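You operate a simulated robot arm through the tools that you are given. There is no shell and no other tool. Be economical: measure what you need, move in short steps, check, and stop when the job is done.

You run a simulated two-armed robot. Do the job below in one go: nothing can be reset, and whatever is moved stays where it is left.

JOB
Tare the steel 500 g on the tray scale, add the steel 1 kg and hold the reading.
Fine: switch on and zero first; both weights stay in the tray. Set down upright: steel weight.

The check looks at the end state, three seconds after you hand in, the way a careful person would. Anything else that was tipped, shoved, dropped, spilled or broken makes it a failure.

ROBOT AND FRAMES
Two 6-joint arms with two-finger parallel grippers on one trunk, on a base that drives. Base frame: it is fixed to the floor where the robot stands at the start and does not move with it; the origin is under the middle of the robot, x ahead of it, y to its left, z up; the surface under the hand at the start is at about z = 72. Lengths are in cm, angles in degrees, forces in N, time in s.
The left shoulder is at the start at [8, 21.6, 161], the right one opposite. With the tool pointing down near the work surface each hand reaches from about 10 to 54 cm from the robot's upright axis, wherever it stands, measured 20 degrees to its own side. Places, roughly: hold key of the tray scale [80, -10, 80]; on key of the tray scale [90, 0, 80]; tare key of the tray scale [80, -10, 80]; white tray [100, -20, 90]; zero key of the tray scale [80, 0, 80]. Payload 3.43 kg a hand.
The tool frame of a hand sits at the grasp point between the pads (the TCP): z along the fingers, y along the line on which they close. The tips reach 3 cm beyond it. Largest opening 9.4 cm; finger width 2.8, thickness 1; the body of the gripper, 5 by 9.6 cm, starts 5.5 cm behind the TCP.
Orientation is that of the tool frame in the base frame, as [roll, pitch, yaw] about the fixed x, y, z axes, in that order (R = Rz(yaw) Ry(pitch) Rx(roll)). With the fingers straight down and closing along the base's y, the tool's x points along the base's -x, its y along +y and its z along -z.

CONTROLS
- The arms move only by the tool arm_command. It takes "left_commands", "right_commands" or both (then of equal length, played together; a hand with none holds still); each is a list of rows, each a list of 3 entries, a list of its own where there are three numbers: the shift along the tool's x, y, z in cm, then the turn, a rotation vector about the tool's x, y, z in degrees, then the finger opening in cm, from 0 to 9.4. In form: [[[dx, dy, dz], [rx, ry, rz], grip], ...]. A call has 1 to 10 rows; each row shifts and turns the commanded pose from where the row before left it, along the tool's axes as they then stand. Each row takes 0.2 s and may step no farther than 5 cm and 8.6 degrees from the row before; otherwise, or with a gripper value out of range, the whole call is refused. A pose out of reach is approached as far as the arm can. The call stops where the force on the tool passes 40 N (or 10 N more than at its start, if that is more) or the arm is blocked; 0.2 s more then pass. The fingers move at their own pace (about 7.2 cm/s each) and stop on an object; they squeeze with about 35 N. The grip force told is the motor's: it shows also when the fingers shut on nothing. Time passes only in rows, and 0.2 s behind the last, so rows that do not move let the fingers close. It gives the time, the measured TCP pose, the force on the tool (base axes), the opening and the grip force at its end, in the units of the frame above (readings bear some noise), with the torque about the TCP (base axes, N m) and any sound that the robot's microphone picked up, and new pictures: "views" is both (left out), scene, wrist or none (wrist: the cameras of the hands that moved).
- Cameras (640 x 400 px; columns grow to the right, rows downward): "scene" is now at [10.31, -1.94, 176.28]; the picture's right is [-0.26, -0.97, 0.00], its down [-0.76, 0.20, -0.61] and it looks along [0.59, -0.16, -0.79] (base axes); focal length 257 px, centre (320, 200). "left" rides on the left gripper at [7.6, -1.4, -10.3] in its tool frame; the picture's right is [0.18, 0.98, 0.00], its down [-0.75, 0.14, -0.64] and it looks along [-0.63, 0.12, 0.77] (tool axes); focal length 243 px, centre (320, 200). "right" rides on the right gripper at [7.6, 1.4, -10.3] in its tool frame; the picture's right is [-0.18, 0.98, 0.00], its down [-0.75, -0.14, -0.64] and it looks along [-0.63, -0.12, 0.77] (tool axes); focal length 243 px, centre (320, 200). There is no depth. A picture from a camera that has moved, and an enlarged one, comes with that camera's place and axes in the base frame and with its lens.
- slide_trunk(by): slides the trunk up (or, below 0, down) by that many cm; the arms and the scene camera ride with it, the base frame stays. It gives what a move gives, with no picture.
- base_move(legs): drives the robot by 1 to 6 legs, each [ahead, left, turn to the left] in cm, cm and degrees, along the robot's own axes; the way and the turn of a leg run together, so that a leg with both is an arc; at most 150 cm and 180 degrees a leg. The arms and the cameras ride along, it lands a little off, and it stops where it bumps. It gives what a move gives, and a new picture of the scene camera.
- aim_head(pan, tilt): turns the head with the scene camera to pan (to the left, within 86 degrees either way) and tilt (down, from -29 to 69), counted from straight ahead of the robot. It gives what a move gives, and a new picture of the scene camera.
- inspect(camera, box): a new picture of the part [left, top, right, bottom] of that camera's present view, enlarged. The clock stands still meanwhile.
- sign_off(): hands the job in; it is judged then, once.

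Work in short steps. Places have to be worked out from the pictures, the camera data and where the tool is seen: move nearer, look again, correct. Check each grasp and each placing, and mend what went wrong. You have 120 turns and 260 pictures in all, those below and enlarged ones among them. Open the grippers and draw the arms clear of the work before you hand the job in, unless the task says otherwise; then end with one line.

The tools are called by a JSON object that holds its "name" and its "arguments". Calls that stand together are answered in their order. arm_command: Moves the arms, as the interface text tells. Its arguments: {"type":"object","properties":{"left_commands":{"type":"array"},"right_commands":{"type":"array"},"views":{"type":"string","enum":["both","scene","wrist","none"]}},"required":[]} The other tools are called the same way: slide_trunk (by) slides the trunk up or down; base_move (legs) drives the base; aim_head (pan, tilt) turns the head that bears the scene camera; inspect (camera, box) takes an enlarged picture of a part of a camera's view; sign_off () hands the job in.

At the start:

```text
clock: 0.0
left_tool_pos: [62.94, 13.73, 106.2]
left_orientation: [-179.9, 0.0, -179.9]
left_wrist_force: [-0.8, -0.3, -0.1]
left_torque: [0.0, -0.03, -0.02]
left_gripper_width: 9.38
left_finger_force: 0.1
right_tool_pos: [51.84, -29.93, 106.36]
right_orientation: [180.0, -0.1, 179.9]
right_wrist_force: [-0.3, 0.0, 0.7]
right_torque: [-0.01, 0.01, -0.01]
right_gripper_width: 9.41
right_finger_force: 0.0
trunk travel left (down, up): [-84.0, 0.0]
robot x, y, heading: [-0.28, 0.25, 0.0]
head pan, tilt: [-14.8, 52.2]
```

scene: 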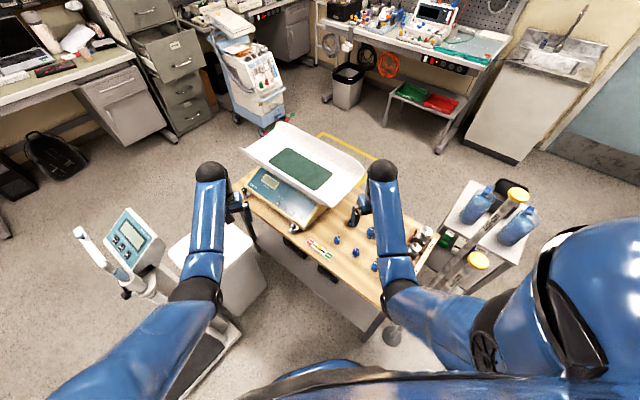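
right: 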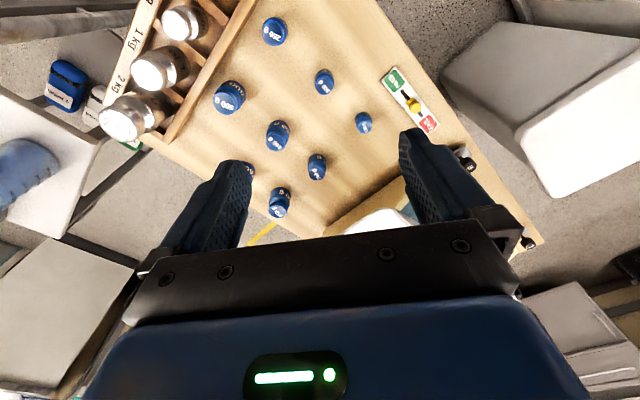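
left: 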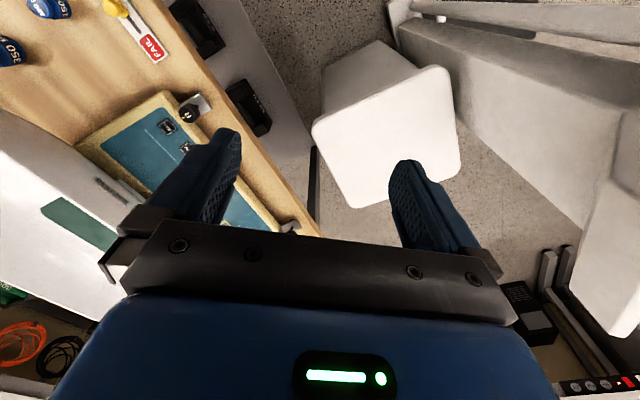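

I see a table with a tray scale, blue weights and a rack of steel weights at the right. I look closer at the scale and at the rack.

{"name": "inspect", "arguments": {"camera": "scene", "box": [220, 110, 380, 250]}}

{"name": "inspect", "arguments": {"camera": "right", "box": [40, 0, 280, 160]}}

{"name": "inspect", "arguments": {"camera": "scene", "box": [340, 180, 540, 320]}}

{"name": "inspect", "arguments": {"camera": "left", "box": [60, 60, 320, 240]}}

```text
2.86 times, centred on (300, 180) of scene
camera zoom: at [10.31, -1.94, 176.28], right [-0.26, -0.97, 0.0], down [-0.76, 0.2, -0.61], along [0.59, -0.16, -0.79], focal length 734 px, centre (377, 257)
```

zoom: 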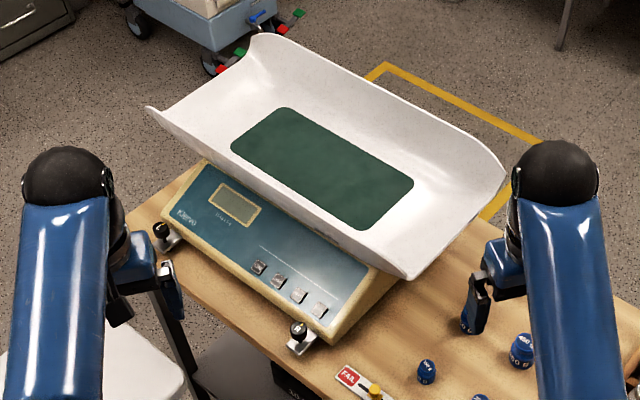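

```text
2.50 times, centred on (160, 80) of right
camera zoom: at [44.37, -28.57, 116.68], right [0.18, 0.98, 0.0], down [0.75, -0.14, 0.64], along [0.63, -0.12, -0.77], focal length 606 px, centre (720, 500)
```

zoom: 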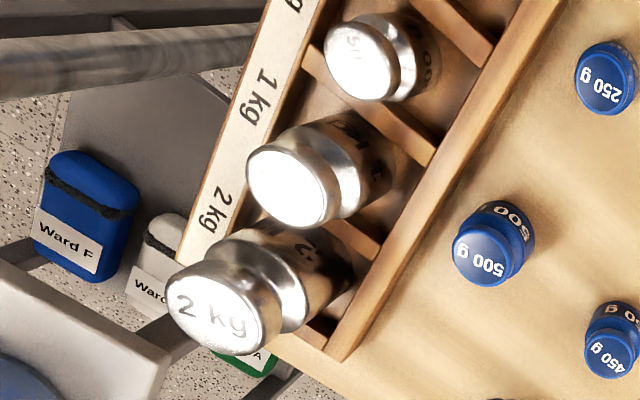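

```text
2.86 times, centred on (440, 250) of scene
camera zoom: at [10.31, -1.94, 176.28], right [-0.26, -0.97, 0.0], down [-0.76, 0.2, -0.61], along [0.59, -0.16, -0.79], focal length 734 px, centre (-23, 57)
```

zoom: 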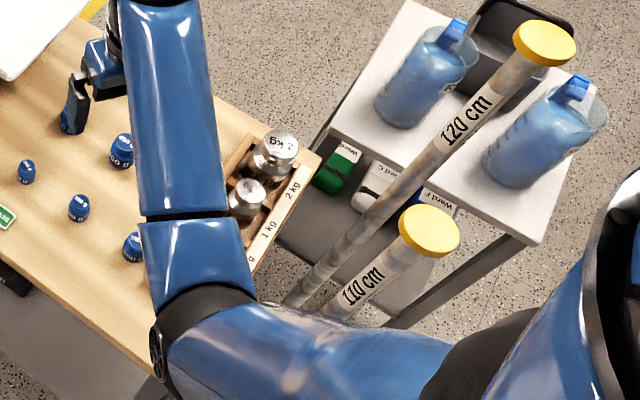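

```text
2.22 times, centred on (190, 150) of left
camera zoom: at [55.32, 12.29, 116.52], right [-0.18, 0.98, 0.0], down [0.75, 0.14, 0.64], along [0.63, 0.12, -0.77], focal length 539 px, centre (609, 311)
```

zoom: 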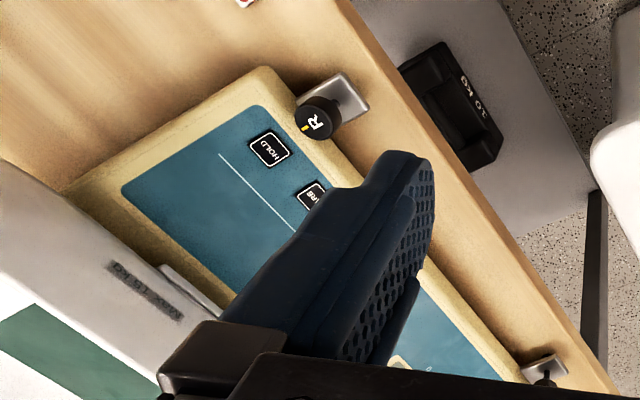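

The table runs at about 37° to me. The keys are near (85,-2) to (74,-10), the rack is near (46,-49), and two tall rods stand beside it. Before driving I draw both arms in and up.

{"name": "arm_command", "arguments": {"left_commands": [[[4, 0, -2.5], [0, 0, 0], 9.4], [[4, 0, -2.5], [0, 0, 0], 9.4], [[4, 0, -2.5], [0, 0, 0], 9.4], [[4, 0, -2.5], [0, 0, 0], 9.4], [[4, 0, -2.5], [0, 0, 0], 9.4], [[4, 0, -2.5], [0, 0, 0], 9.4]], "right_commands": [[[3, 0, -2.5], [0, 0, 0], 9.4], [[3, 0, -2.5], [0, 0, 0], 9.4], [[3, 0, -2.5], [0, 0, 0], 9.4], [[3, 0, -2.5], [0, 0, 0], 9.4], [[3, 0, -2.5], [0, 0, 0], 9.4], [[0, 0, -2.5], [0, 0, 0], 9.4]], "views": "scene"}}

{"name": "aim_head", "arguments": {"pan": 0, "tilt": 65}}

{"name": "aim_head", "arguments": {"pan": -60, "tilt": 60}}

```text
clock: 1.4
left_tool_pos: [45.6, 12.93, 105.18]
left_orientation: [-180.0, 0.2, 180.0]
left_wrist_force: [-1.0, -0.7, 1.5]
left_torque: [-0.01, 0.01, 0.0]
left_gripper_width: 9.43
left_finger_force: 0.1
left hand out of reach, approached as far as the arm can: row 2, 3, 4, 5, 6
right_tool_pos: [40.51, -30.66, 104.41]
right_orientation: [-179.9, 0.2, 180.0]
right_wrist_force: [0.0, 0.7, -0.6]
right_torque: [0.03, -0.02, -0.01]
right_gripper_width: 9.37
right_finger_force: 0.1
right hand out of reach, approached as far as the arm can: row 1, 2, 3, 4, 5, 6
trunk travel left (down, up): [-84.0, 0.0]
robot x, y, heading: [-0.28, 0.1, -0.0]
head pan, tilt: [-14.8, 52.2]
camera scene: at [10.1, -1.92, 176.29], right [-0.26, -0.97, 0.0], down [-0.76, 0.2, -0.61], along [0.59, -0.16, -0.79], focal length 257 px, centre (320, 200)
```

scene: 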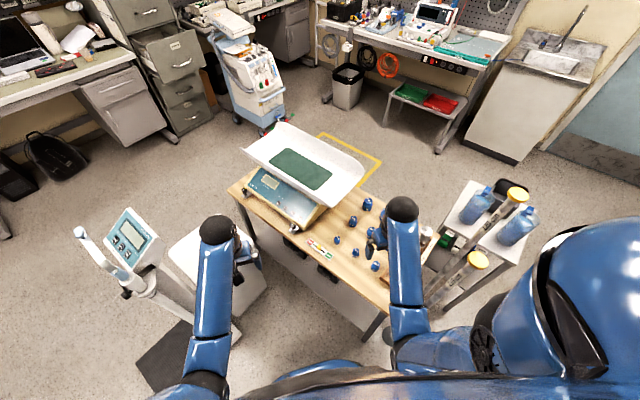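

```text
clock: 2.2
left_tool_pos: [45.68, 12.69, 104.92]
left_orientation: [-179.9, 0.1, -179.9]
left_wrist_force: [-0.3, -0.1, 0.5]
left_torque: [0.04, -0.04, -0.03]
left_gripper_width: 9.41
left_finger_force: 0.0
right_tool_pos: [40.67, -30.73, 104.3]
right_orientation: [180.0, 0.1, -180.0]
right_wrist_force: [-0.2, 0.5, 0.2]
right_torque: [0.03, 0.05, 0.02]
right_gripper_width: 9.4
right_finger_force: 0.0
trunk travel left (down, up): [-84.0, 0.0]
robot x, y, heading: [-0.25, -0.27, -0.3]
head pan, tilt: [0.0, 65.0]
camera scene: at [9.14, -0.03, 174.76], right [0.0, -1.0, 0.0], down [-0.91, 0.0, -0.42], along [0.42, 0.0, -0.91], focal length 257 px, centre (320, 200)
```

scene: 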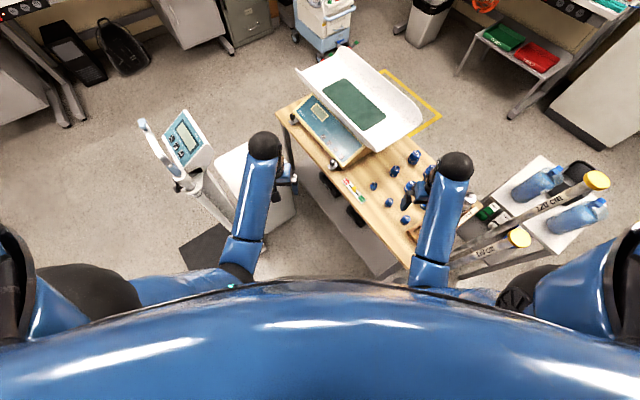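

```text
clock: 3.5
left_tool_pos: [45.83, 12.91, 105.03]
left_orientation: [-180.0, 0.1, 179.9]
left_wrist_force: [0.5, -0.3, 0.3]
left_torque: [-0.01, 0.03, 0.0]
left_gripper_width: 9.39
left_finger_force: 0.0
right_tool_pos: [40.62, -30.8, 104.26]
right_orientation: [180.0, 0.1, -180.0]
right_wrist_force: [0.3, 0.9, 0.4]
right_torque: [0.0, 0.03, 0.0]
right_gripper_width: 9.4
right_finger_force: 0.0
trunk travel left (down, up): [-84.0, 0.0]
robot x, y, heading: [0.18, 0.08, -0.1]
head pan, tilt: [-60.0, 60.0]
camera scene: at [6.4, -5.79, 175.31], right [-0.87, -0.5, 0.0], down [-0.43, 0.75, -0.5], along [0.25, -0.43, -0.87], focal length 257 px, centre (320, 200)
```

scene: 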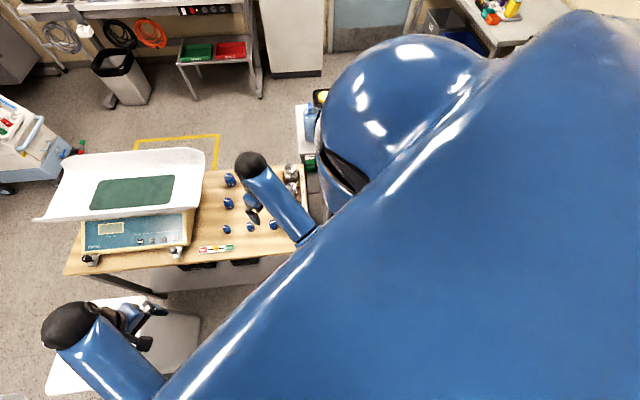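

The arms cannot fold closer than about 48 cm from the shoulder at this height. I will extend them forward and up instead, then lower the trunk so the reach suits working from farther back.

{"name": "arm_command", "arguments": {"left_commands": [[[-4, 0, 0], [0, 0, 0], 9.4], [[-4, 0, 0], [0, 0, 0], 9.4], [[-4, 0, 0], [0, 0, 0], 9.4], [[-2, 0, -4], [0, 0, 0], 9.4], [[-2, 0, -4], [0, 0, 0], 9.4], [[-1, 0, -4], [0, 0, 0], 9.4], [[0, 0, -4], [0, 0, 0], 9.4], [[0, 0, -4], [0, 0, 0], 9.4]], "right_commands": [[[-4, 2, 0], [0, 0, 0], 9.4], [[-4, 2, 0], [0, 0, 0], 9.4], [[-4, 2, 0], [0, 0, 0], 9.4], [[-2, 2, -4], [0, 0, 0], 9.4], [[-2, 2, -4], [0, 0, 0], 9.4], [[-1, 2, -4], [0, 0, 0], 9.4], [[-1, 2, -4], [0, 0, 0], 9.4], [[0, 2, -4], [0, 0, 0], 9.4]], "views": "none"}}

```text
clock: 5.3
left_tool_pos: [68.14, 11.71, 120.51]
left_orientation: [179.9, -0.1, -180.0]
left_wrist_force: [-0.2, 0.4, -0.2]
left_torque: [0.02, 0.02, -0.02]
left_gripper_width: 9.39
left_finger_force: 0.1
left hand out of reach, approached as far as the arm can: row 6, 7, 8
right_tool_pos: [65.12, -14.26, 116.27]
right_orientation: [180.0, 0.0, -179.9]
right_wrist_force: [-0.1, 0.4, -0.8]
right_torque: [-0.01, -0.01, -0.02]
right_gripper_width: 9.39
right_finger_force: 0.0
right hand out of reach, approached as far as the arm can: row 5, 6, 7, 8
trunk travel left (down, up): [-84.0, 0.0]
robot x, y, heading: [-0.12, 0.32, 0.1]
head pan, tilt: [-60.0, 60.0]
```

The arms' height limit depends on their extension. I lower the trunk by 12 cm and drive ahead and left, without turning yet.

{"name": "slide_trunk", "arguments": {"by": -12}}

{"name": "base_move", "arguments": {"legs": [[24, 14, 0]]}}

{"name": "aim_head", "arguments": {"pan": -20, "tilt": 50}}

```text
clock: 6.8
left_tool_pos: [67.97, 11.79, 108.57]
left_orientation: [179.9, 0.1, 180.0]
left_wrist_force: [0.3, -0.8, 1.0]
left_torque: [0.01, -0.01, -0.01]
left_gripper_width: 9.41
left_finger_force: 0.0
right_tool_pos: [65.05, -14.16, 104.3]
right_orientation: [180.0, 0.0, 180.0]
right_wrist_force: [0.2, 0.0, 0.0]
right_torque: [0.01, 0.0, 0.03]
right_gripper_width: 9.4
right_finger_force: 0.1
trunk travel left (down, up): [-72.0, 12.0]
robot x, y, heading: [0.1, 0.08, -0.1]
head pan, tilt: [-60.0, 60.0]
```

```text
clock: 8.7
left_tool_pos: [91.87, 25.4, 108.62]
left_orientation: [179.9, 0.1, -180.0]
left_wrist_force: [-0.1, -0.3, -0.2]
left_torque: [0.0, 0.0, 0.01]
left_gripper_width: 9.41
left_finger_force: 0.0
right_tool_pos: [88.93, -0.63, 104.4]
right_orientation: [179.8, 0.1, 180.0]
right_wrist_force: [0.2, -0.6, -0.2]
right_torque: [0.06, -0.01, 0.01]
right_gripper_width: 9.41
right_finger_force: 0.1
trunk travel left (down, up): [-72.0, 12.0]
robot x, y, heading: [24.09, 13.97, 0.1]
head pan, tilt: [-60.0, 60.0]
camera scene: at [30.11, 7.72, 163.32], right [-0.87, -0.5, 0.0], down [-0.43, 0.75, -0.5], along [0.25, -0.43, -0.87], focal length 257 px, centre (320, 200)
```

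scene: 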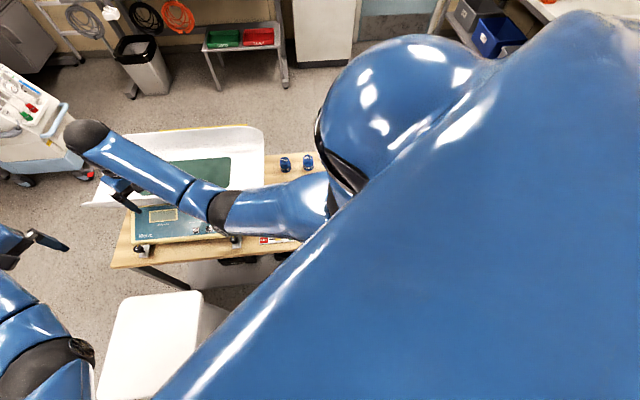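

```text
clock: 9.8
left_tool_pos: [92.08, 25.51, 108.48]
left_orientation: [179.9, -0.1, 180.0]
left_wrist_force: [-1.1, -0.1, 0.0]
left_torque: [0.01, 0.0, 0.03]
left_gripper_width: 9.39
left_finger_force: 0.1
right_tool_pos: [89.09, -0.52, 104.18]
right_orientation: [-180.0, 0.0, 179.9]
right_wrist_force: [0.8, 0.4, 0.2]
right_torque: [-0.01, 0.02, -0.02]
right_gripper_width: 9.39
right_finger_force: 0.0
trunk travel left (down, up): [-72.0, 12.0]
robot x, y, heading: [23.74, 13.79, 0.0]
head pan, tilt: [-20.0, 50.0]
camera scene: at [34.32, 11.03, 164.56], right [-0.34, -0.94, 0.0], down [-0.72, 0.26, -0.64], along [0.6, -0.22, -0.77], focal length 257 px, centre (320, 200)
```

scene: 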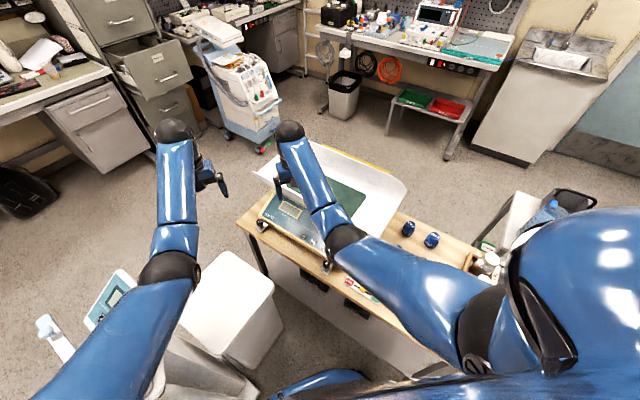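

Clear so far. I turn right in place to face the table, first 30°, with the head ahead.

{"name": "base_move", "arguments": {"legs": [[0, 0, -30]]}}

```text
clock: 11.6
left_tool_pos: [89.21, -9.27, 108.62]
left_orientation: [-180.0, 0.0, 150.7]
left_wrist_force: [-0.7, -0.7, 0.7]
left_torque: [0.01, 0.0, 0.01]
left_gripper_width: 9.4
left_finger_force: 0.1
right_tool_pos: [73.89, -30.44, 104.22]
right_orientation: [180.0, 0.1, 150.8]
right_wrist_force: [0.3, -0.4, -0.6]
right_torque: [0.0, 0.0, -0.01]
right_gripper_width: 9.41
right_finger_force: 0.2
trunk travel left (down, up): [-72.0, 12.0]
robot x, y, heading: [24.21, 13.6, -29.0]
head pan, tilt: [-20.0, 50.0]
camera scene: at [31.79, 6.44, 164.56], right [-0.76, -0.65, 0.0], down [-0.5, 0.58, -0.64], along [0.42, -0.49, -0.77], focal length 257 px, centre (320, 200)
```

scene: 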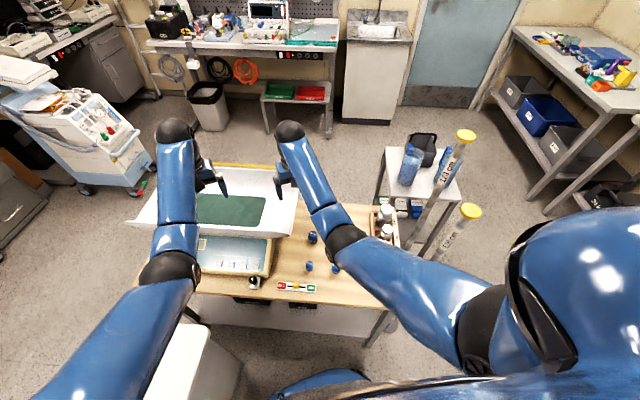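

The rod is confirmed at (29,-51), about 20 cm clear of the right arm's path after the turn. I turn another 22°.

{"name": "base_move", "arguments": {"legs": [[0, 0, -22.5]]}}

{"name": "inspect", "arguments": {"camera": "right", "box": [0, 0, 640, 400]}}

{"name": "inspect", "arguments": {"camera": "left", "box": [0, 0, 640, 400]}}

```text
clock: 13.2
left_tool_pos: [75.64, -32.2, 108.46]
left_orientation: [-180.0, 0.0, 128.4]
left_wrist_force: [-0.3, -0.6, -1.0]
left_torque: [0.01, 0.04, -0.02]
left_gripper_width: 9.4
left_finger_force: 0.2
right_tool_pos: [53.28, -45.95, 104.28]
right_orientation: [180.0, 0.0, 128.6]
right_wrist_force: [0.4, 1.0, -0.2]
right_torque: [-0.01, 0.02, 0.02]
right_gripper_width: 9.4
right_finger_force: 0.1
trunk travel left (down, up): [-72.0, 12.0]
robot x, y, heading: [23.81, 13.75, -51.5]
head pan, tilt: [-20.0, 50.0]
camera scene: at [28.5, 4.06, 164.56], right [-0.95, -0.32, 0.0], down [-0.24, 0.73, -0.64], along [0.2, -0.61, -0.77], focal length 257 px, centre (320, 200)
```

scene: 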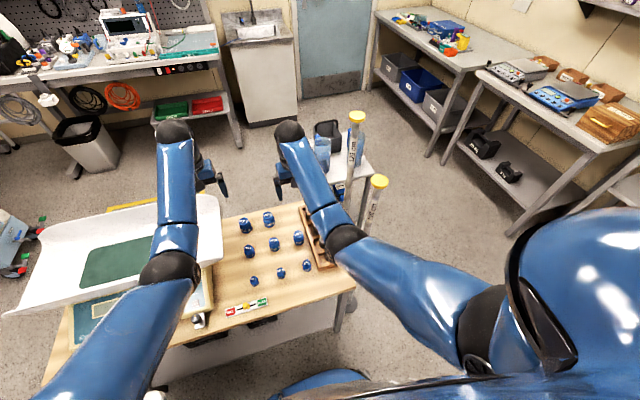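

```text
1.00 times, centred on (320, 200) of right (not enlarged: the box is as wide or as high as the picture)
camera zoom: at [49.85, -39.17, 114.59], right [0.88, 0.47, 0.0], down [0.36, -0.68, 0.64], along [0.3, -0.57, -0.77], focal length 243 px, centre (320, 200)
```

zoom: 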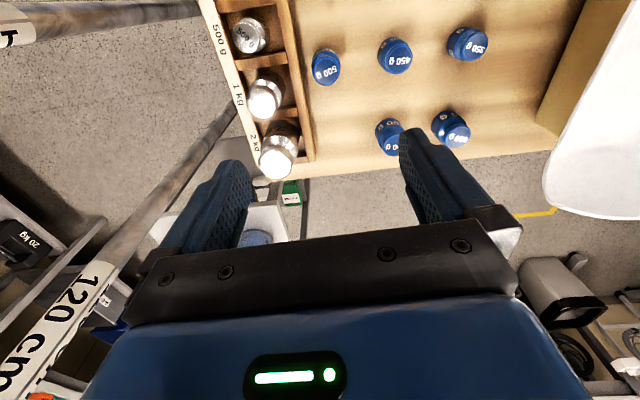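

```text
1.00 times, centred on (320, 200) of left (not enlarged: the box is as wide or as high as the picture)
camera zoom: at [69.75, -27.1, 118.9], right [0.66, 0.76, 0.0], down [0.58, -0.5, 0.64], along [0.48, -0.42, -0.77], focal length 243 px, centre (320, 200)
```

zoom: 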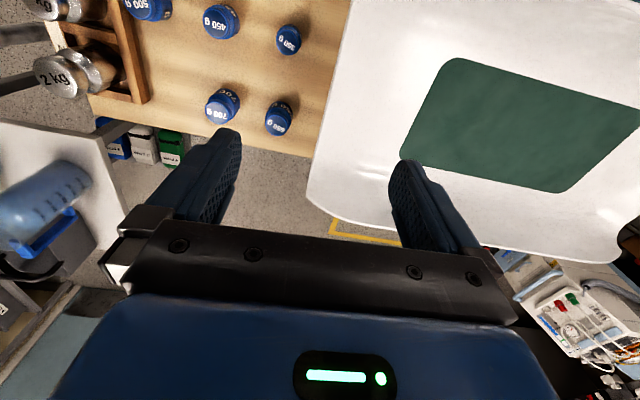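

I see steel 500 g, 1 kg and 2 kg standing in the rack. I bring the left hand over the keypad (on key about (85,-2)), high above the tray rim, with fingers closed.

{"name": "arm_command", "arguments": {"left_commands": [[[0, 4.4, 0], [0, 0, 0], 0], [[0, 4.4, 0], [0, 0, 0], 0], [[0, 4.4, 0], [0, 0, 0], 0], [[0, 4.4, 0], [0, 0, 0], 0], [[0, 4.4, 0], [0, 0, 0], 0], [[4.4, 4.4, -0.5], [0, 0, 0], 0], [[4.4, 0, 2], [0, 0, 0], 0], [[4.4, 0, 2], [0, 0, 0], 0], [[4.4, 0, 2], [0, 0, 0], 0]]}}

```text
refused: row 6 steps farther than a row can; nothing moved
```

The sideways-and-back row was too long, so I split it.

{"name": "arm_command", "arguments": {"left_commands": [[[0, 4.7, 0], [0, 0, 0], 0], [[0, 4.7, 0], [0, 0, 0], 0], [[0, 4.7, 0], [0, 0, 0], 0], [[0, 4.7, 0], [0, 0, 0], 0], [[0, 4.7, 0], [0, 0, 0], 0], [[2, 2.9, 0], [0, 0, 0], 0], [[4.2, 0, 2], [0, 0, 0], 0], [[4.2, 0, 2], [0, 0, 0], 0], [[4.2, 0, 2], [0, 0, 0], 0], [[3, 0, 2], [0, 0, 0], 0]]}}

```text
clock: 15.4
left_tool_pos: [87.71, -3.82, 96.88]
left_orientation: [180.0, 0.1, 128.3]
left_wrist_force: [-0.9, 0.1, 0.3]
left_torque: [-0.02, 0.01, 0.02]
left_gripper_width: 0.0
left_finger_force: 33.5
left hand out of reach, approached as far as the arm can: row 1, 7, 8, 9
right_tool_pos: [53.32, -46.0, 104.29]
right_orientation: [-180.0, 0.1, 128.5]
right_wrist_force: [-0.3, 0.4, 0.5]
right_torque: [-0.02, 0.0, 0.01]
right_gripper_width: 9.4
right_finger_force: 0.0
trunk travel left (down, up): [-72.0, 12.0]
robot x, y, heading: [24.1, 13.94, -51.7]
head pan, tilt: [-20.0, 50.0]
camera scene: at [28.28, 4.11, 164.58], right [-0.95, -0.32, 0.0], down [-0.24, 0.73, -0.64], along [0.2, -0.61, -0.77], focal length 257 px, centre (320, 200)
camera left: at [81.9, 1.25, 107.33], right [0.66, 0.76, 0.0], down [0.58, -0.5, 0.64], along [0.49, -0.42, -0.77], focal length 243 px, centre (320, 200)
```

scene: 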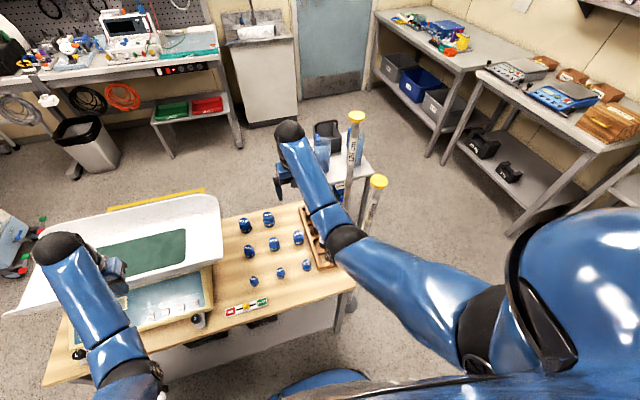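
left: 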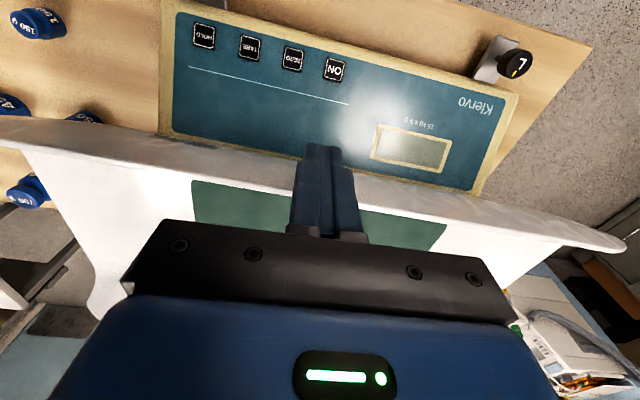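

The keys are clear: ON, ZERO, TARE and HOLD. Both views agree on z≈77, with ON at (87.8,-1.7), ZERO (83.9,-4.4), TARE (80.1,-7.2) and HOLD (76.4,-9.9). I line up on ON with the body tilted 16° back from the tray rim and go down partway.

{"name": "arm_command", "arguments": {"left_commands": [[[2.7, 1.4, 2], [0, 0, 0], 0], [[0, 0, 0], [0, -8, 0], 0], [[0, 0, 0], [0, -8, 0], 0], [[1.1, 0, 3.85], [0, 0, 0], 0], [[1.1, 0, 3.85], [0, 0, 0], 0], [[0, 0, 0], [0, 0, 0], 0]]}}

```text
clock: 16.8
left_tool_pos: [87.38, -0.85, 87.16]
left_orientation: [-180.0, 16.0, 128.4]
left_wrist_force: [-0.3, 0.2, 0.1]
left_torque: [-0.01, -0.02, 0.0]
left_gripper_width: 0.01
left_finger_force: 32.8
right_tool_pos: [53.46, -46.14, 104.29]
right_orientation: [180.0, 0.0, 128.5]
right_wrist_force: [0.3, 0.5, -0.2]
right_torque: [0.03, -0.04, -0.02]
right_gripper_width: 9.42
right_finger_force: 0.0
trunk travel left (down, up): [-72.0, 12.0]
robot x, y, heading: [24.1, 13.57, -51.6]
head pan, tilt: [-20.0, 50.0]
camera scene: at [28.33, 4.0, 164.57], right [-0.95, -0.32, 0.0], down [-0.24, 0.73, -0.64], along [0.2, -0.61, -0.77], focal length 257 px, centre (320, 200)
camera left: at [79.91, 6.22, 94.96], right [0.66, 0.75, -0.05], down [0.45, -0.34, 0.83], along [0.6, -0.57, -0.56], focal length 243 px, centre (320, 200)
```

scene: 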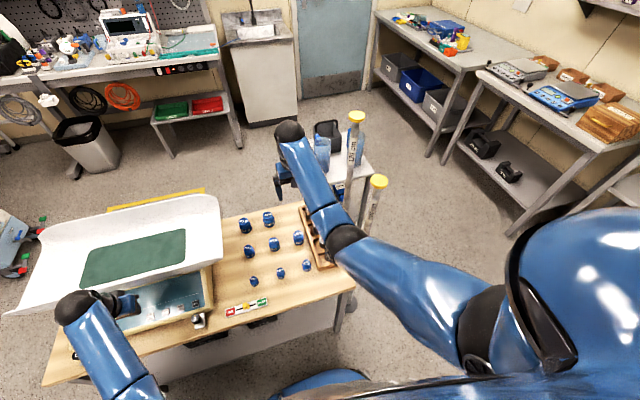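
left: 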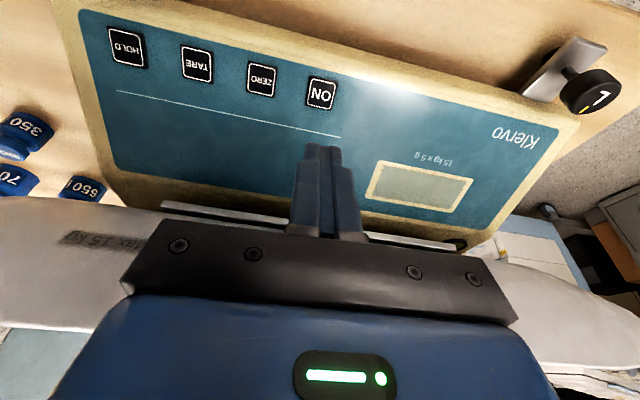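

The tip is at (87.9,-1.5,84.3), right over ON. I go down 5.8 cm and then in small steps.

{"name": "arm_command", "arguments": {"left_commands": [[[0.83, 0, 2.9], [0, 0, 0], 0], [[0.77, 0, 2.7], [0, 0, 0], 0], [[0.14, 0, 0.48], [0, 0, 0], 0], [[0.08, 0, 0.29], [0, 0, 0], 0]], "views": "wrist"}}

```text
clock: 17.8
left_tool_pos: [87.25, -0.92, 80.29]
left_orientation: [180.0, 15.9, 128.4]
left_wrist_force: [0.2, 0.0, 0.6]
left_torque: [-0.02, 0.0, 0.02]
left_gripper_width: 0.0
left_finger_force: 32.8
right_tool_pos: [53.45, -46.2, 104.37]
right_orientation: [-180.0, 0.0, 128.5]
right_wrist_force: [0.5, 0.5, -0.4]
right_torque: [0.02, 0.0, -0.01]
right_gripper_width: 9.39
right_finger_force: 0.1
trunk travel left (down, up): [-72.0, 12.0]
robot x, y, heading: [24.25, 13.62, -51.6]
head pan, tilt: [-20.0, 50.0]
heard: click
camera left: at [79.87, 6.03, 88.27], right [0.66, 0.75, -0.05], down [0.45, -0.34, 0.82], along [0.6, -0.57, -0.56], focal length 243 px, centre (320, 200)
```

left: 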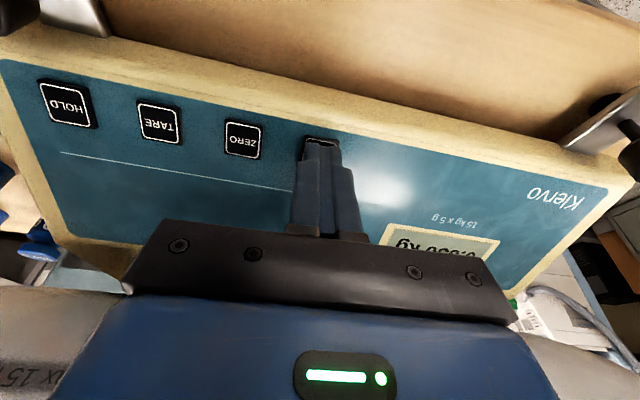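

A click sounded and the display lit. I lift and read it.

{"name": "arm_command", "arguments": {"left_commands": [[[-0.83, 0, -2.9], [0, 0, 0], 0], [[-0.55, 0, -1.9], [0, 0, 0], 0], [[0, -4.2, 0], [0, 0, 0], 0]], "views": "wrist"}}

{"name": "inspect", "arguments": {"camera": "left", "box": [320, 100, 560, 250]}}

```text
clock: 18.6
left_tool_pos: [84.17, -3.73, 85.42]
left_orientation: [180.0, 16.1, 128.5]
left_wrist_force: [0.0, 0.0, -0.4]
left_torque: [0.01, 0.0, 0.01]
left_gripper_width: 0.0
left_finger_force: 32.9
right_tool_pos: [53.26, -46.15, 104.22]
right_orientation: [179.9, 0.0, 128.6]
right_wrist_force: [0.2, 0.2, 0.6]
right_torque: [-0.03, 0.02, 0.01]
right_gripper_width: 9.39
right_finger_force: 0.0
trunk travel left (down, up): [-72.0, 12.0]
robot x, y, heading: [24.23, 13.69, -51.3]
head pan, tilt: [-20.0, 50.0]
camera left: at [76.73, 3.4, 93.3], right [0.66, 0.75, -0.05], down [0.45, -0.34, 0.82], along [0.6, -0.57, -0.56], focal length 243 px, centre (320, 200)
```

left: 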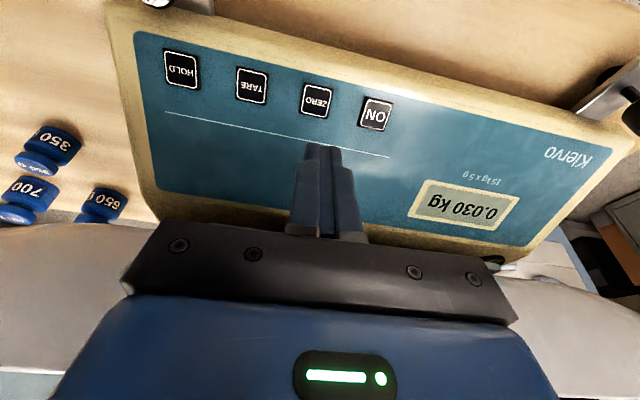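

```text
2.67 times, centred on (440, 175) of left
camera zoom: at [76.73, 3.4, 93.3], right [0.66, 0.75, -0.05], down [0.45, -0.34, 0.82], along [0.6, -0.57, -0.56], focal length 647 px, centre (0, 267)
```

zoom: 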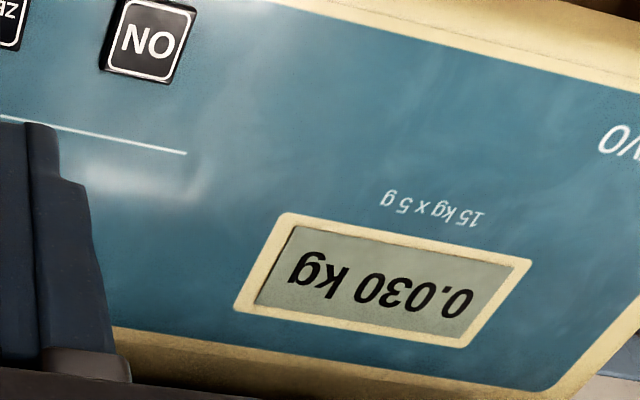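

It shows 0.030 kg, so it needs zeroing. The tip is about 0.5 cm left of ZERO; I correct that and press.

{"name": "arm_command", "arguments": {"left_commands": [[[0, -0.5, 0], [0, 0, 0], 0], [[0.8, 0, 2.8], [0, 0, 0], 0], [[0.36, 0, 1.25], [0, 0, 0], 0], [[0.14, 0, 0.48], [0, 0, 0], 0], [[0.14, 0, 0.48], [0, 0, 0], 0]], "views": "wrist"}}

```text
clock: 19.8
left_tool_pos: [83.92, -4.05, 80.3]
left_orientation: [179.8, 16.3, 128.4]
left_wrist_force: [2.2, 0.4, 6.4]
left_torque: [-0.06, -0.09, 0.03]
left_gripper_width: 0.0
left_finger_force: 32.6
right_tool_pos: [53.27, -45.98, 104.26]
right_orientation: [180.0, 0.1, 128.5]
right_wrist_force: [-0.4, 0.9, 0.2]
right_torque: [0.0, 0.0, 0.03]
right_gripper_width: 9.39
right_finger_force: 0.1
trunk travel left (down, up): [-72.0, 12.0]
robot x, y, heading: [23.97, 13.84, -51.5]
head pan, tilt: [-20.0, 50.0]
heard: click
camera left: at [76.39, 3.1, 88.13], right [0.66, 0.75, -0.05], down [0.45, -0.34, 0.83], along [0.6, -0.57, -0.56], focal length 243 px, centre (320, 200)
```

left: 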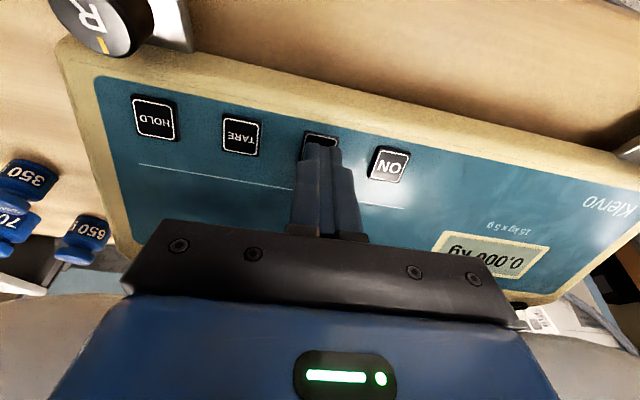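

The display shows 0.000 kg. I lift the left hand clear and check the reading, and aim the head at the rack for the right hand.

{"name": "arm_command", "arguments": {"left_commands": [[[-1.1, 0, -3.85], [0, 0, 0], 0], [[-1.1, 0, -3.85], [0, 0, 0], 0], [[-1.1, 0, -3.0], [0, 0, 0], 0]], "views": "wrist"}}

{"name": "inspect", "arguments": {"camera": "right", "box": [180, 0, 420, 200]}}

{"name": "inspect", "arguments": {"camera": "scene", "box": [220, 180, 400, 310]}}

```text
clock: 20.6
left_tool_pos: [83.94, -4.11, 91.37]
left_orientation: [180.0, 15.9, 128.5]
left_wrist_force: [0.1, -0.3, 0.0]
left_torque: [-0.02, -0.02, -0.02]
left_gripper_width: 0.02
left_finger_force: 33.0
right_tool_pos: [53.37, -46.06, 104.19]
right_orientation: [-179.9, 0.0, 128.5]
right_wrist_force: [-0.6, 0.0, 0.8]
right_torque: [0.02, 0.01, 0.03]
right_gripper_width: 9.38
right_finger_force: 0.1
trunk travel left (down, up): [-72.0, 12.0]
robot x, y, heading: [23.9, 13.83, -51.5]
head pan, tilt: [-20.0, 50.0]
camera left: at [76.47, 2.95, 99.38], right [0.66, 0.75, -0.05], down [0.45, -0.34, 0.82], along [0.6, -0.57, -0.56], focal length 243 px, centre (320, 200)
```

left: 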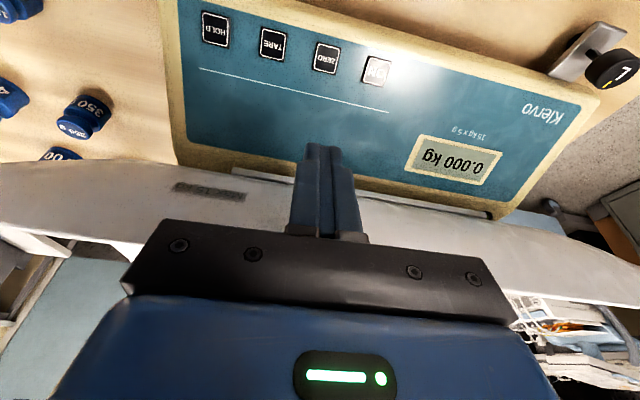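

```text
2.00 times, centred on (300, 100) of right
camera zoom: at [49.78, -39.22, 114.58], right [0.88, 0.47, 0.0], down [0.36, -0.68, 0.64], along [0.3, -0.57, -0.77], focal length 485 px, centre (360, 400)
```

zoom: 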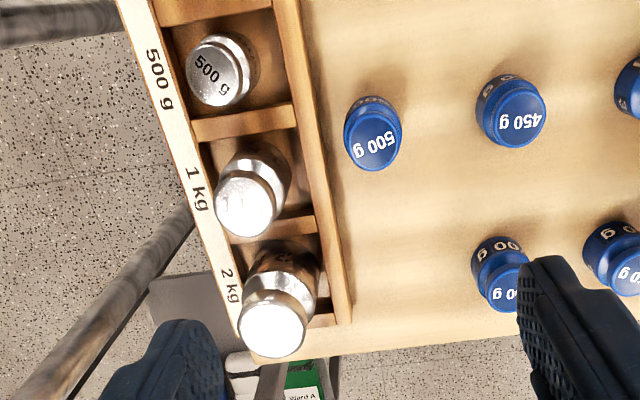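

```text
3.08 times, centred on (310, 245) of scene
camera zoom: at [28.4, 3.98, 164.56], right [-0.95, -0.32, 0.0], down [-0.24, 0.73, -0.64], along [0.2, -0.61, -0.77], focal length 790 px, centre (351, 62)
```

zoom: 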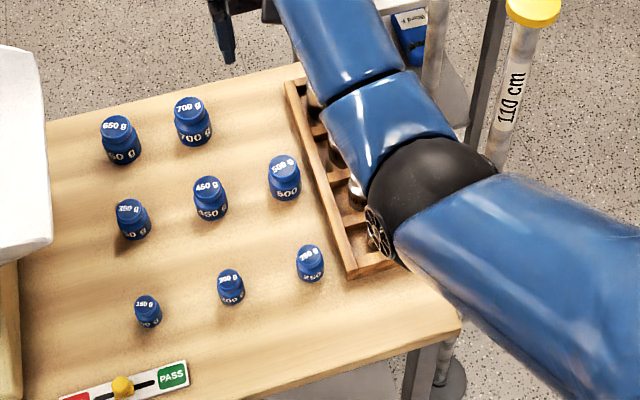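

Zero holds at 0.000 kg. Two views place the steel 500 g's top at about (43.9,-46.5,79). I move the right hand above it at z≈94 with the fingers at 6.5 cm and look.

{"name": "arm_command", "arguments": {"right_commands": [[[1.5, -2, 1], [0, 0, 0], 6.5], [[1.5, -2, 1.5], [0, 0, 0], 6.5], [[1.3, -2, 1.5], [0, 0, 0], 6.5], [[1.3, -1.7, 2], [0, 0, 0], 6.5], [[0, 0, 4], [0, 0, 0], 6.5]]}}

```text
clock: 21.8
left_tool_pos: [83.96, -4.09, 91.45]
left_orientation: [-180.0, 16.0, 128.4]
left_wrist_force: [0.3, 0.8, -0.1]
left_torque: [0.02, -0.03, 0.0]
left_gripper_width: 0.0
left_finger_force: 32.9
right_tool_pos: [43.92, -46.88, 93.91]
right_orientation: [-179.9, 0.0, 128.6]
right_wrist_force: [-0.3, -0.3, 0.7]
right_torque: [0.01, 0.02, 0.01]
right_gripper_width: 6.49
right_finger_force: 0.0
right hand out of reach, approached as far as the arm can: row 1
trunk travel left (down, up): [-72.0, 12.0]
robot x, y, heading: [24.17, 13.59, -51.3]
head pan, tilt: [-20.0, 50.0]
camera scene: at [28.39, 3.95, 164.57], right [-0.95, -0.32, 0.0], down [-0.24, 0.73, -0.64], along [0.2, -0.61, -0.77], focal length 257 px, centre (320, 200)
camera right: at [40.35, -40.09, 104.12], right [0.88, 0.47, 0.0], down [0.36, -0.68, 0.64], along [0.3, -0.57, -0.77], focal length 243 px, centre (320, 200)
```

scene: 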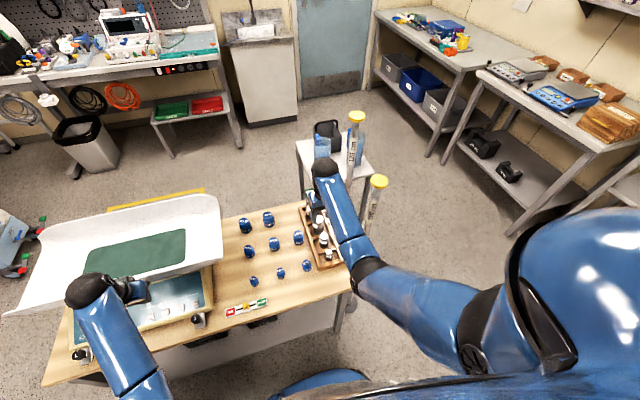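
right: 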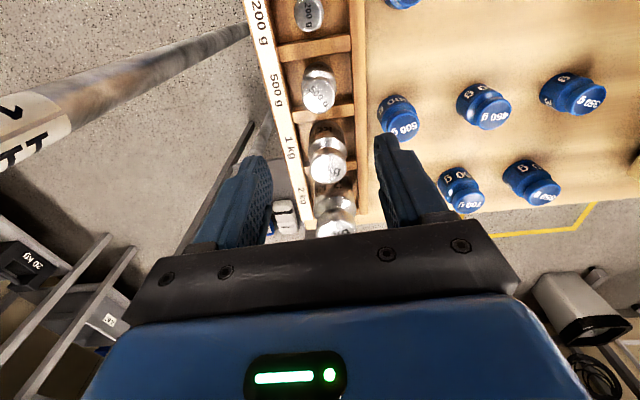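

The hand is centred over the steel 500 g. I look closer to judge the clearance to the rack walls.

{"name": "inspect", "arguments": {"camera": "right", "box": [230, 0, 430, 130]}}

{"name": "inspect", "arguments": {"camera": "scene", "box": [280, 190, 360, 270]}}

```text
3.08 times, centred on (330, 65) of right
camera zoom: at [40.35, -40.09, 104.12], right [0.88, 0.47, 0.0], down [0.36, -0.68, 0.64], along [0.3, -0.57, -0.77], focal length 746 px, centre (289, 615)
```

zoom: 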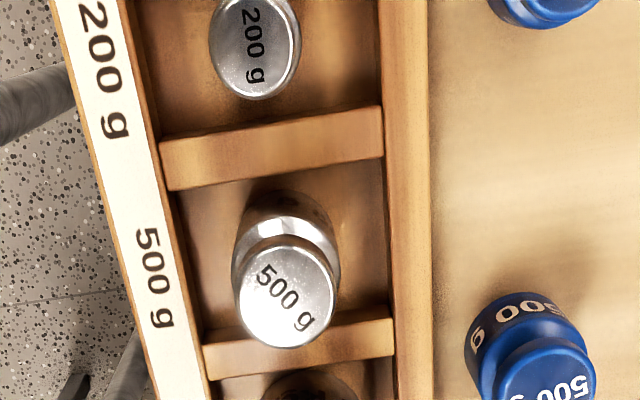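

```text
5.00 times, centred on (320, 230) of scene
camera zoom: at [28.39, 3.95, 164.57], right [-0.95, -0.32, 0.0], down [-0.24, 0.73, -0.64], along [0.2, -0.61, -0.77], focal length 1284 px, centre (320, 50)
```

zoom: 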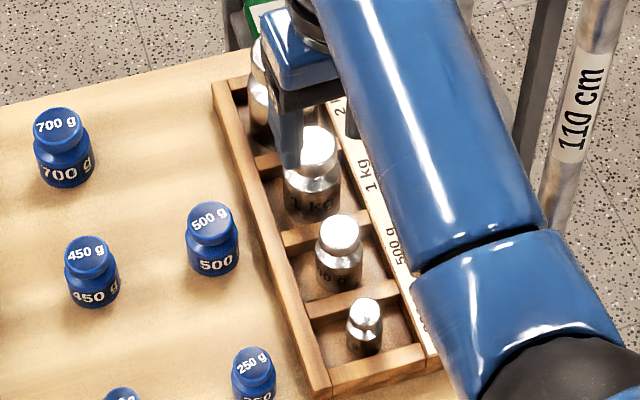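

The rack walls top out near z≈74.5 and the weight's top is at 79, so I can grip it above the walls. I go down to TCP z≈78.2 and close.

{"name": "arm_command", "arguments": {"right_commands": [[[0, 0, 4], [0, 0, 0], 6.5], [[0, 0, 4], [0, 0, 0], 6.5], [[0, 0, 4], [0, 0, 0], 6.5], [[0, 0, 2.2], [0, 0, 0], 6.5], [[0, 0, 1.5], [0, 0, 0], 6.5]]}}

```text
clock: 23.0
left_tool_pos: [83.89, -4.2, 91.45]
left_orientation: [180.0, 16.0, 128.4]
left_wrist_force: [0.0, -0.6, -0.9]
left_torque: [0.0, 0.02, 0.0]
left_gripper_width: 0.0
left_finger_force: 32.7
right_tool_pos: [44.05, -46.92, 78.03]
right_orientation: [179.9, 0.0, 128.5]
right_wrist_force: [-0.4, 0.4, 0.1]
right_torque: [-0.01, -0.01, 0.0]
right_gripper_width: 6.5
right_finger_force: 0.1
trunk travel left (down, up): [-72.0, 12.0]
robot x, y, heading: [23.86, 13.72, -51.5]
head pan, tilt: [-20.0, 50.0]
camera scene: at [28.39, 3.97, 164.56], right [-0.95, -0.32, 0.0], down [-0.24, 0.73, -0.64], along [0.2, -0.61, -0.77], focal length 257 px, centre (320, 200)
camera right: at [40.46, -40.06, 88.41], right [0.88, 0.47, 0.0], down [0.36, -0.68, 0.64], along [0.3, -0.57, -0.77], focal length 243 px, centre (320, 200)
```

scene: 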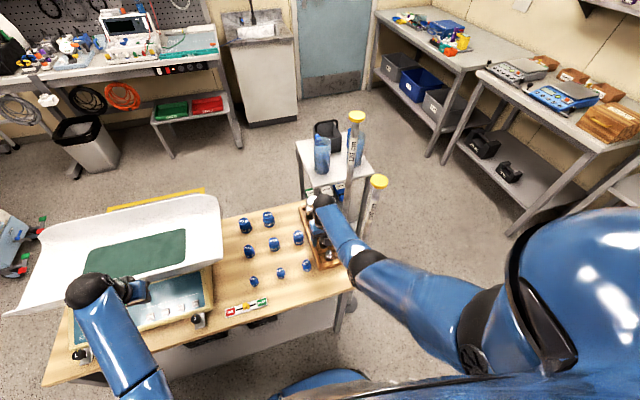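
right: 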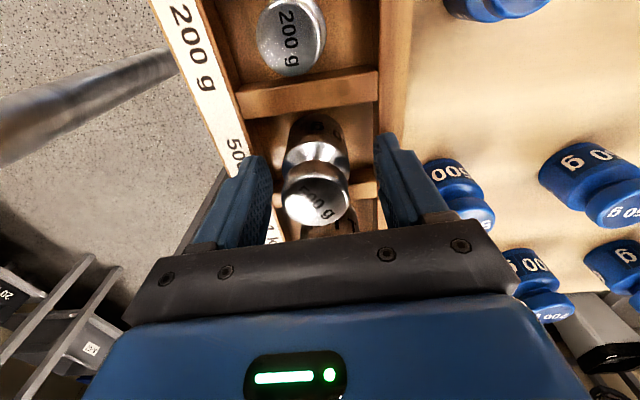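

The weight stands between the fingers with its top about 1 cm above the TCP. I close.

{"name": "arm_command", "arguments": {"right_commands": [[[0, 0, 0], [0, 0, 0], 2.5], [[0, 0, 0], [0, 0, 0], 2.5], [[0, 0, 0], [0, 0, 0], 2.5], [[0, 0, -1], [0, 0, 0], 2.5]], "views": "wrist"}}

```text
clock: 24.0
left_tool_pos: [83.85, -4.22, 91.47]
left_orientation: [-179.9, 16.1, 128.3]
left_wrist_force: [0.2, 0.4, -0.1]
left_torque: [-0.01, -0.01, 0.01]
left_gripper_width: 0.02
left_finger_force: 33.2
right_tool_pos: [43.99, -46.83, 79.05]
right_orientation: [-180.0, 0.1, 128.5]
right_wrist_force: [-0.5, 0.1, -5.0]
right_torque: [0.01, -0.02, -0.01]
right_gripper_width: 3.68
right_finger_force: 34.8
trunk travel left (down, up): [-72.0, 12.0]
robot x, y, heading: [24.0, 13.89, -51.3]
head pan, tilt: [-20.0, 50.0]
camera right: at [40.45, -40.08, 89.38], right [0.88, 0.47, 0.0], down [0.36, -0.68, 0.64], along [0.3, -0.57, -0.77], focal length 243 px, centre (320, 200)
```

right: 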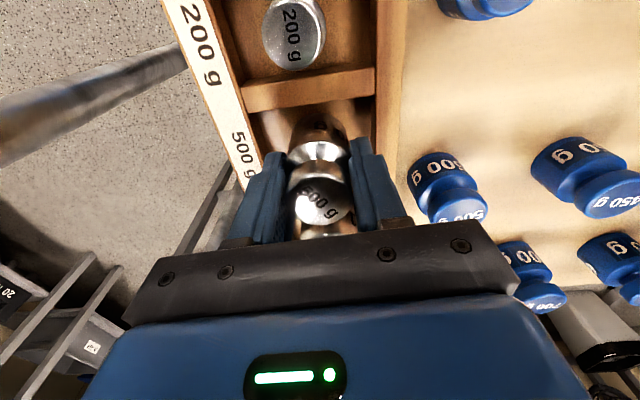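

Held: 3.7 cm wide, 5 N load. I raise the weight well clear, and lift the left hand up over the tray to its parking spot.

{"name": "arm_command", "arguments": {"right_commands": [[[0, 0, -4], [0, 0, 0], 2.5], [[0, 0, -4], [0, 0, 0], 2.5], [[0, 0, -4], [0, 0, 0], 2.5], [[-1, 1.5, -4], [0, 0, 0], 2.5], [[-1.5, 2, -4], [0, 0, 0], 2.5], [[-1.5, 2, -2.5], [0, 0, 0], 2.5], [[-1.5, 2, -2], [0, 0, 0], 2.5]], "left_commands": [[[0, 0, 0], [0, 8, 0], 0], [[0, 0, 0], [0, 8, 0], 0], [[-0.6, 0, -3], [0, 0, 0], 0], [[-1, 0, -3.5], [0, 0, 0], 0], [[-3, 0, -3], [0, 0, 0], 0], [[-3, 0, -3], [0, 0, 0], 0], [[-4, 0, -2], [0, 0, 0], 0]]}}

```text
clock: 25.6
left_tool_pos: [92.68, -14.32, 103.17]
left_orientation: [-179.9, 0.0, 128.4]
left_wrist_force: [-0.6, 0.1, -0.1]
left_torque: [0.02, -0.02, 0.01]
left_gripper_width: 0.0
left_finger_force: 32.6
left hand out of reach, approached as far as the arm can: row 4, 5, 6
right_tool_pos: [53.56, -46.61, 103.57]
right_orientation: [179.9, -0.1, 128.6]
right_wrist_force: [0.3, -0.6, -5.2]
right_torque: [-0.04, -0.03, 0.04]
right_gripper_width: 3.72
right_finger_force: 34.8
trunk travel left (down, up): [-72.0, 12.0]
robot x, y, heading: [23.73, 13.93, -51.5]
head pan, tilt: [-20.0, 50.0]
camera scene: at [28.55, 3.85, 164.54], right [-0.95, -0.32, 0.0], down [-0.24, 0.73, -0.64], along [0.2, -0.61, -0.77], focal length 257 px, centre (320, 200)
camera right: at [50.01, -39.74, 113.97], right [0.88, 0.47, 0.0], down [0.36, -0.68, 0.64], along [0.3, -0.57, -0.77], focal length 243 px, centre (320, 200)
camera left: at [86.75, -9.18, 113.54], right [0.66, 0.76, 0.0], down [0.58, -0.5, 0.64], along [0.48, -0.42, -0.77], focal length 243 px, centre (320, 200)
```

scene: 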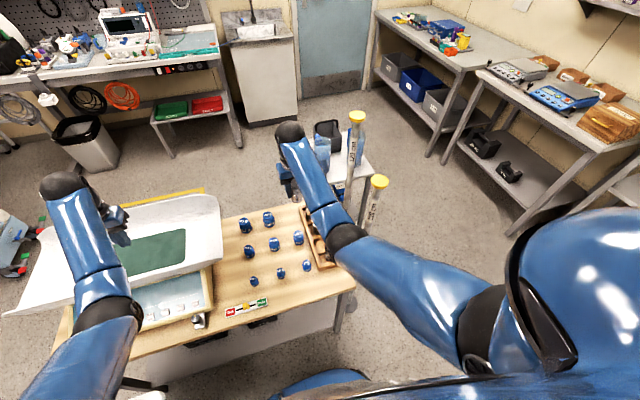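
right: 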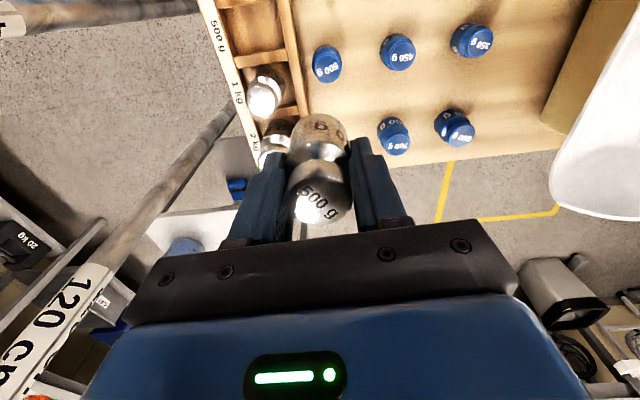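
left: 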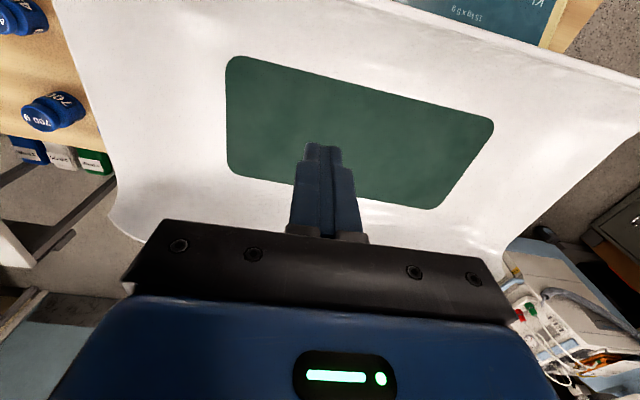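

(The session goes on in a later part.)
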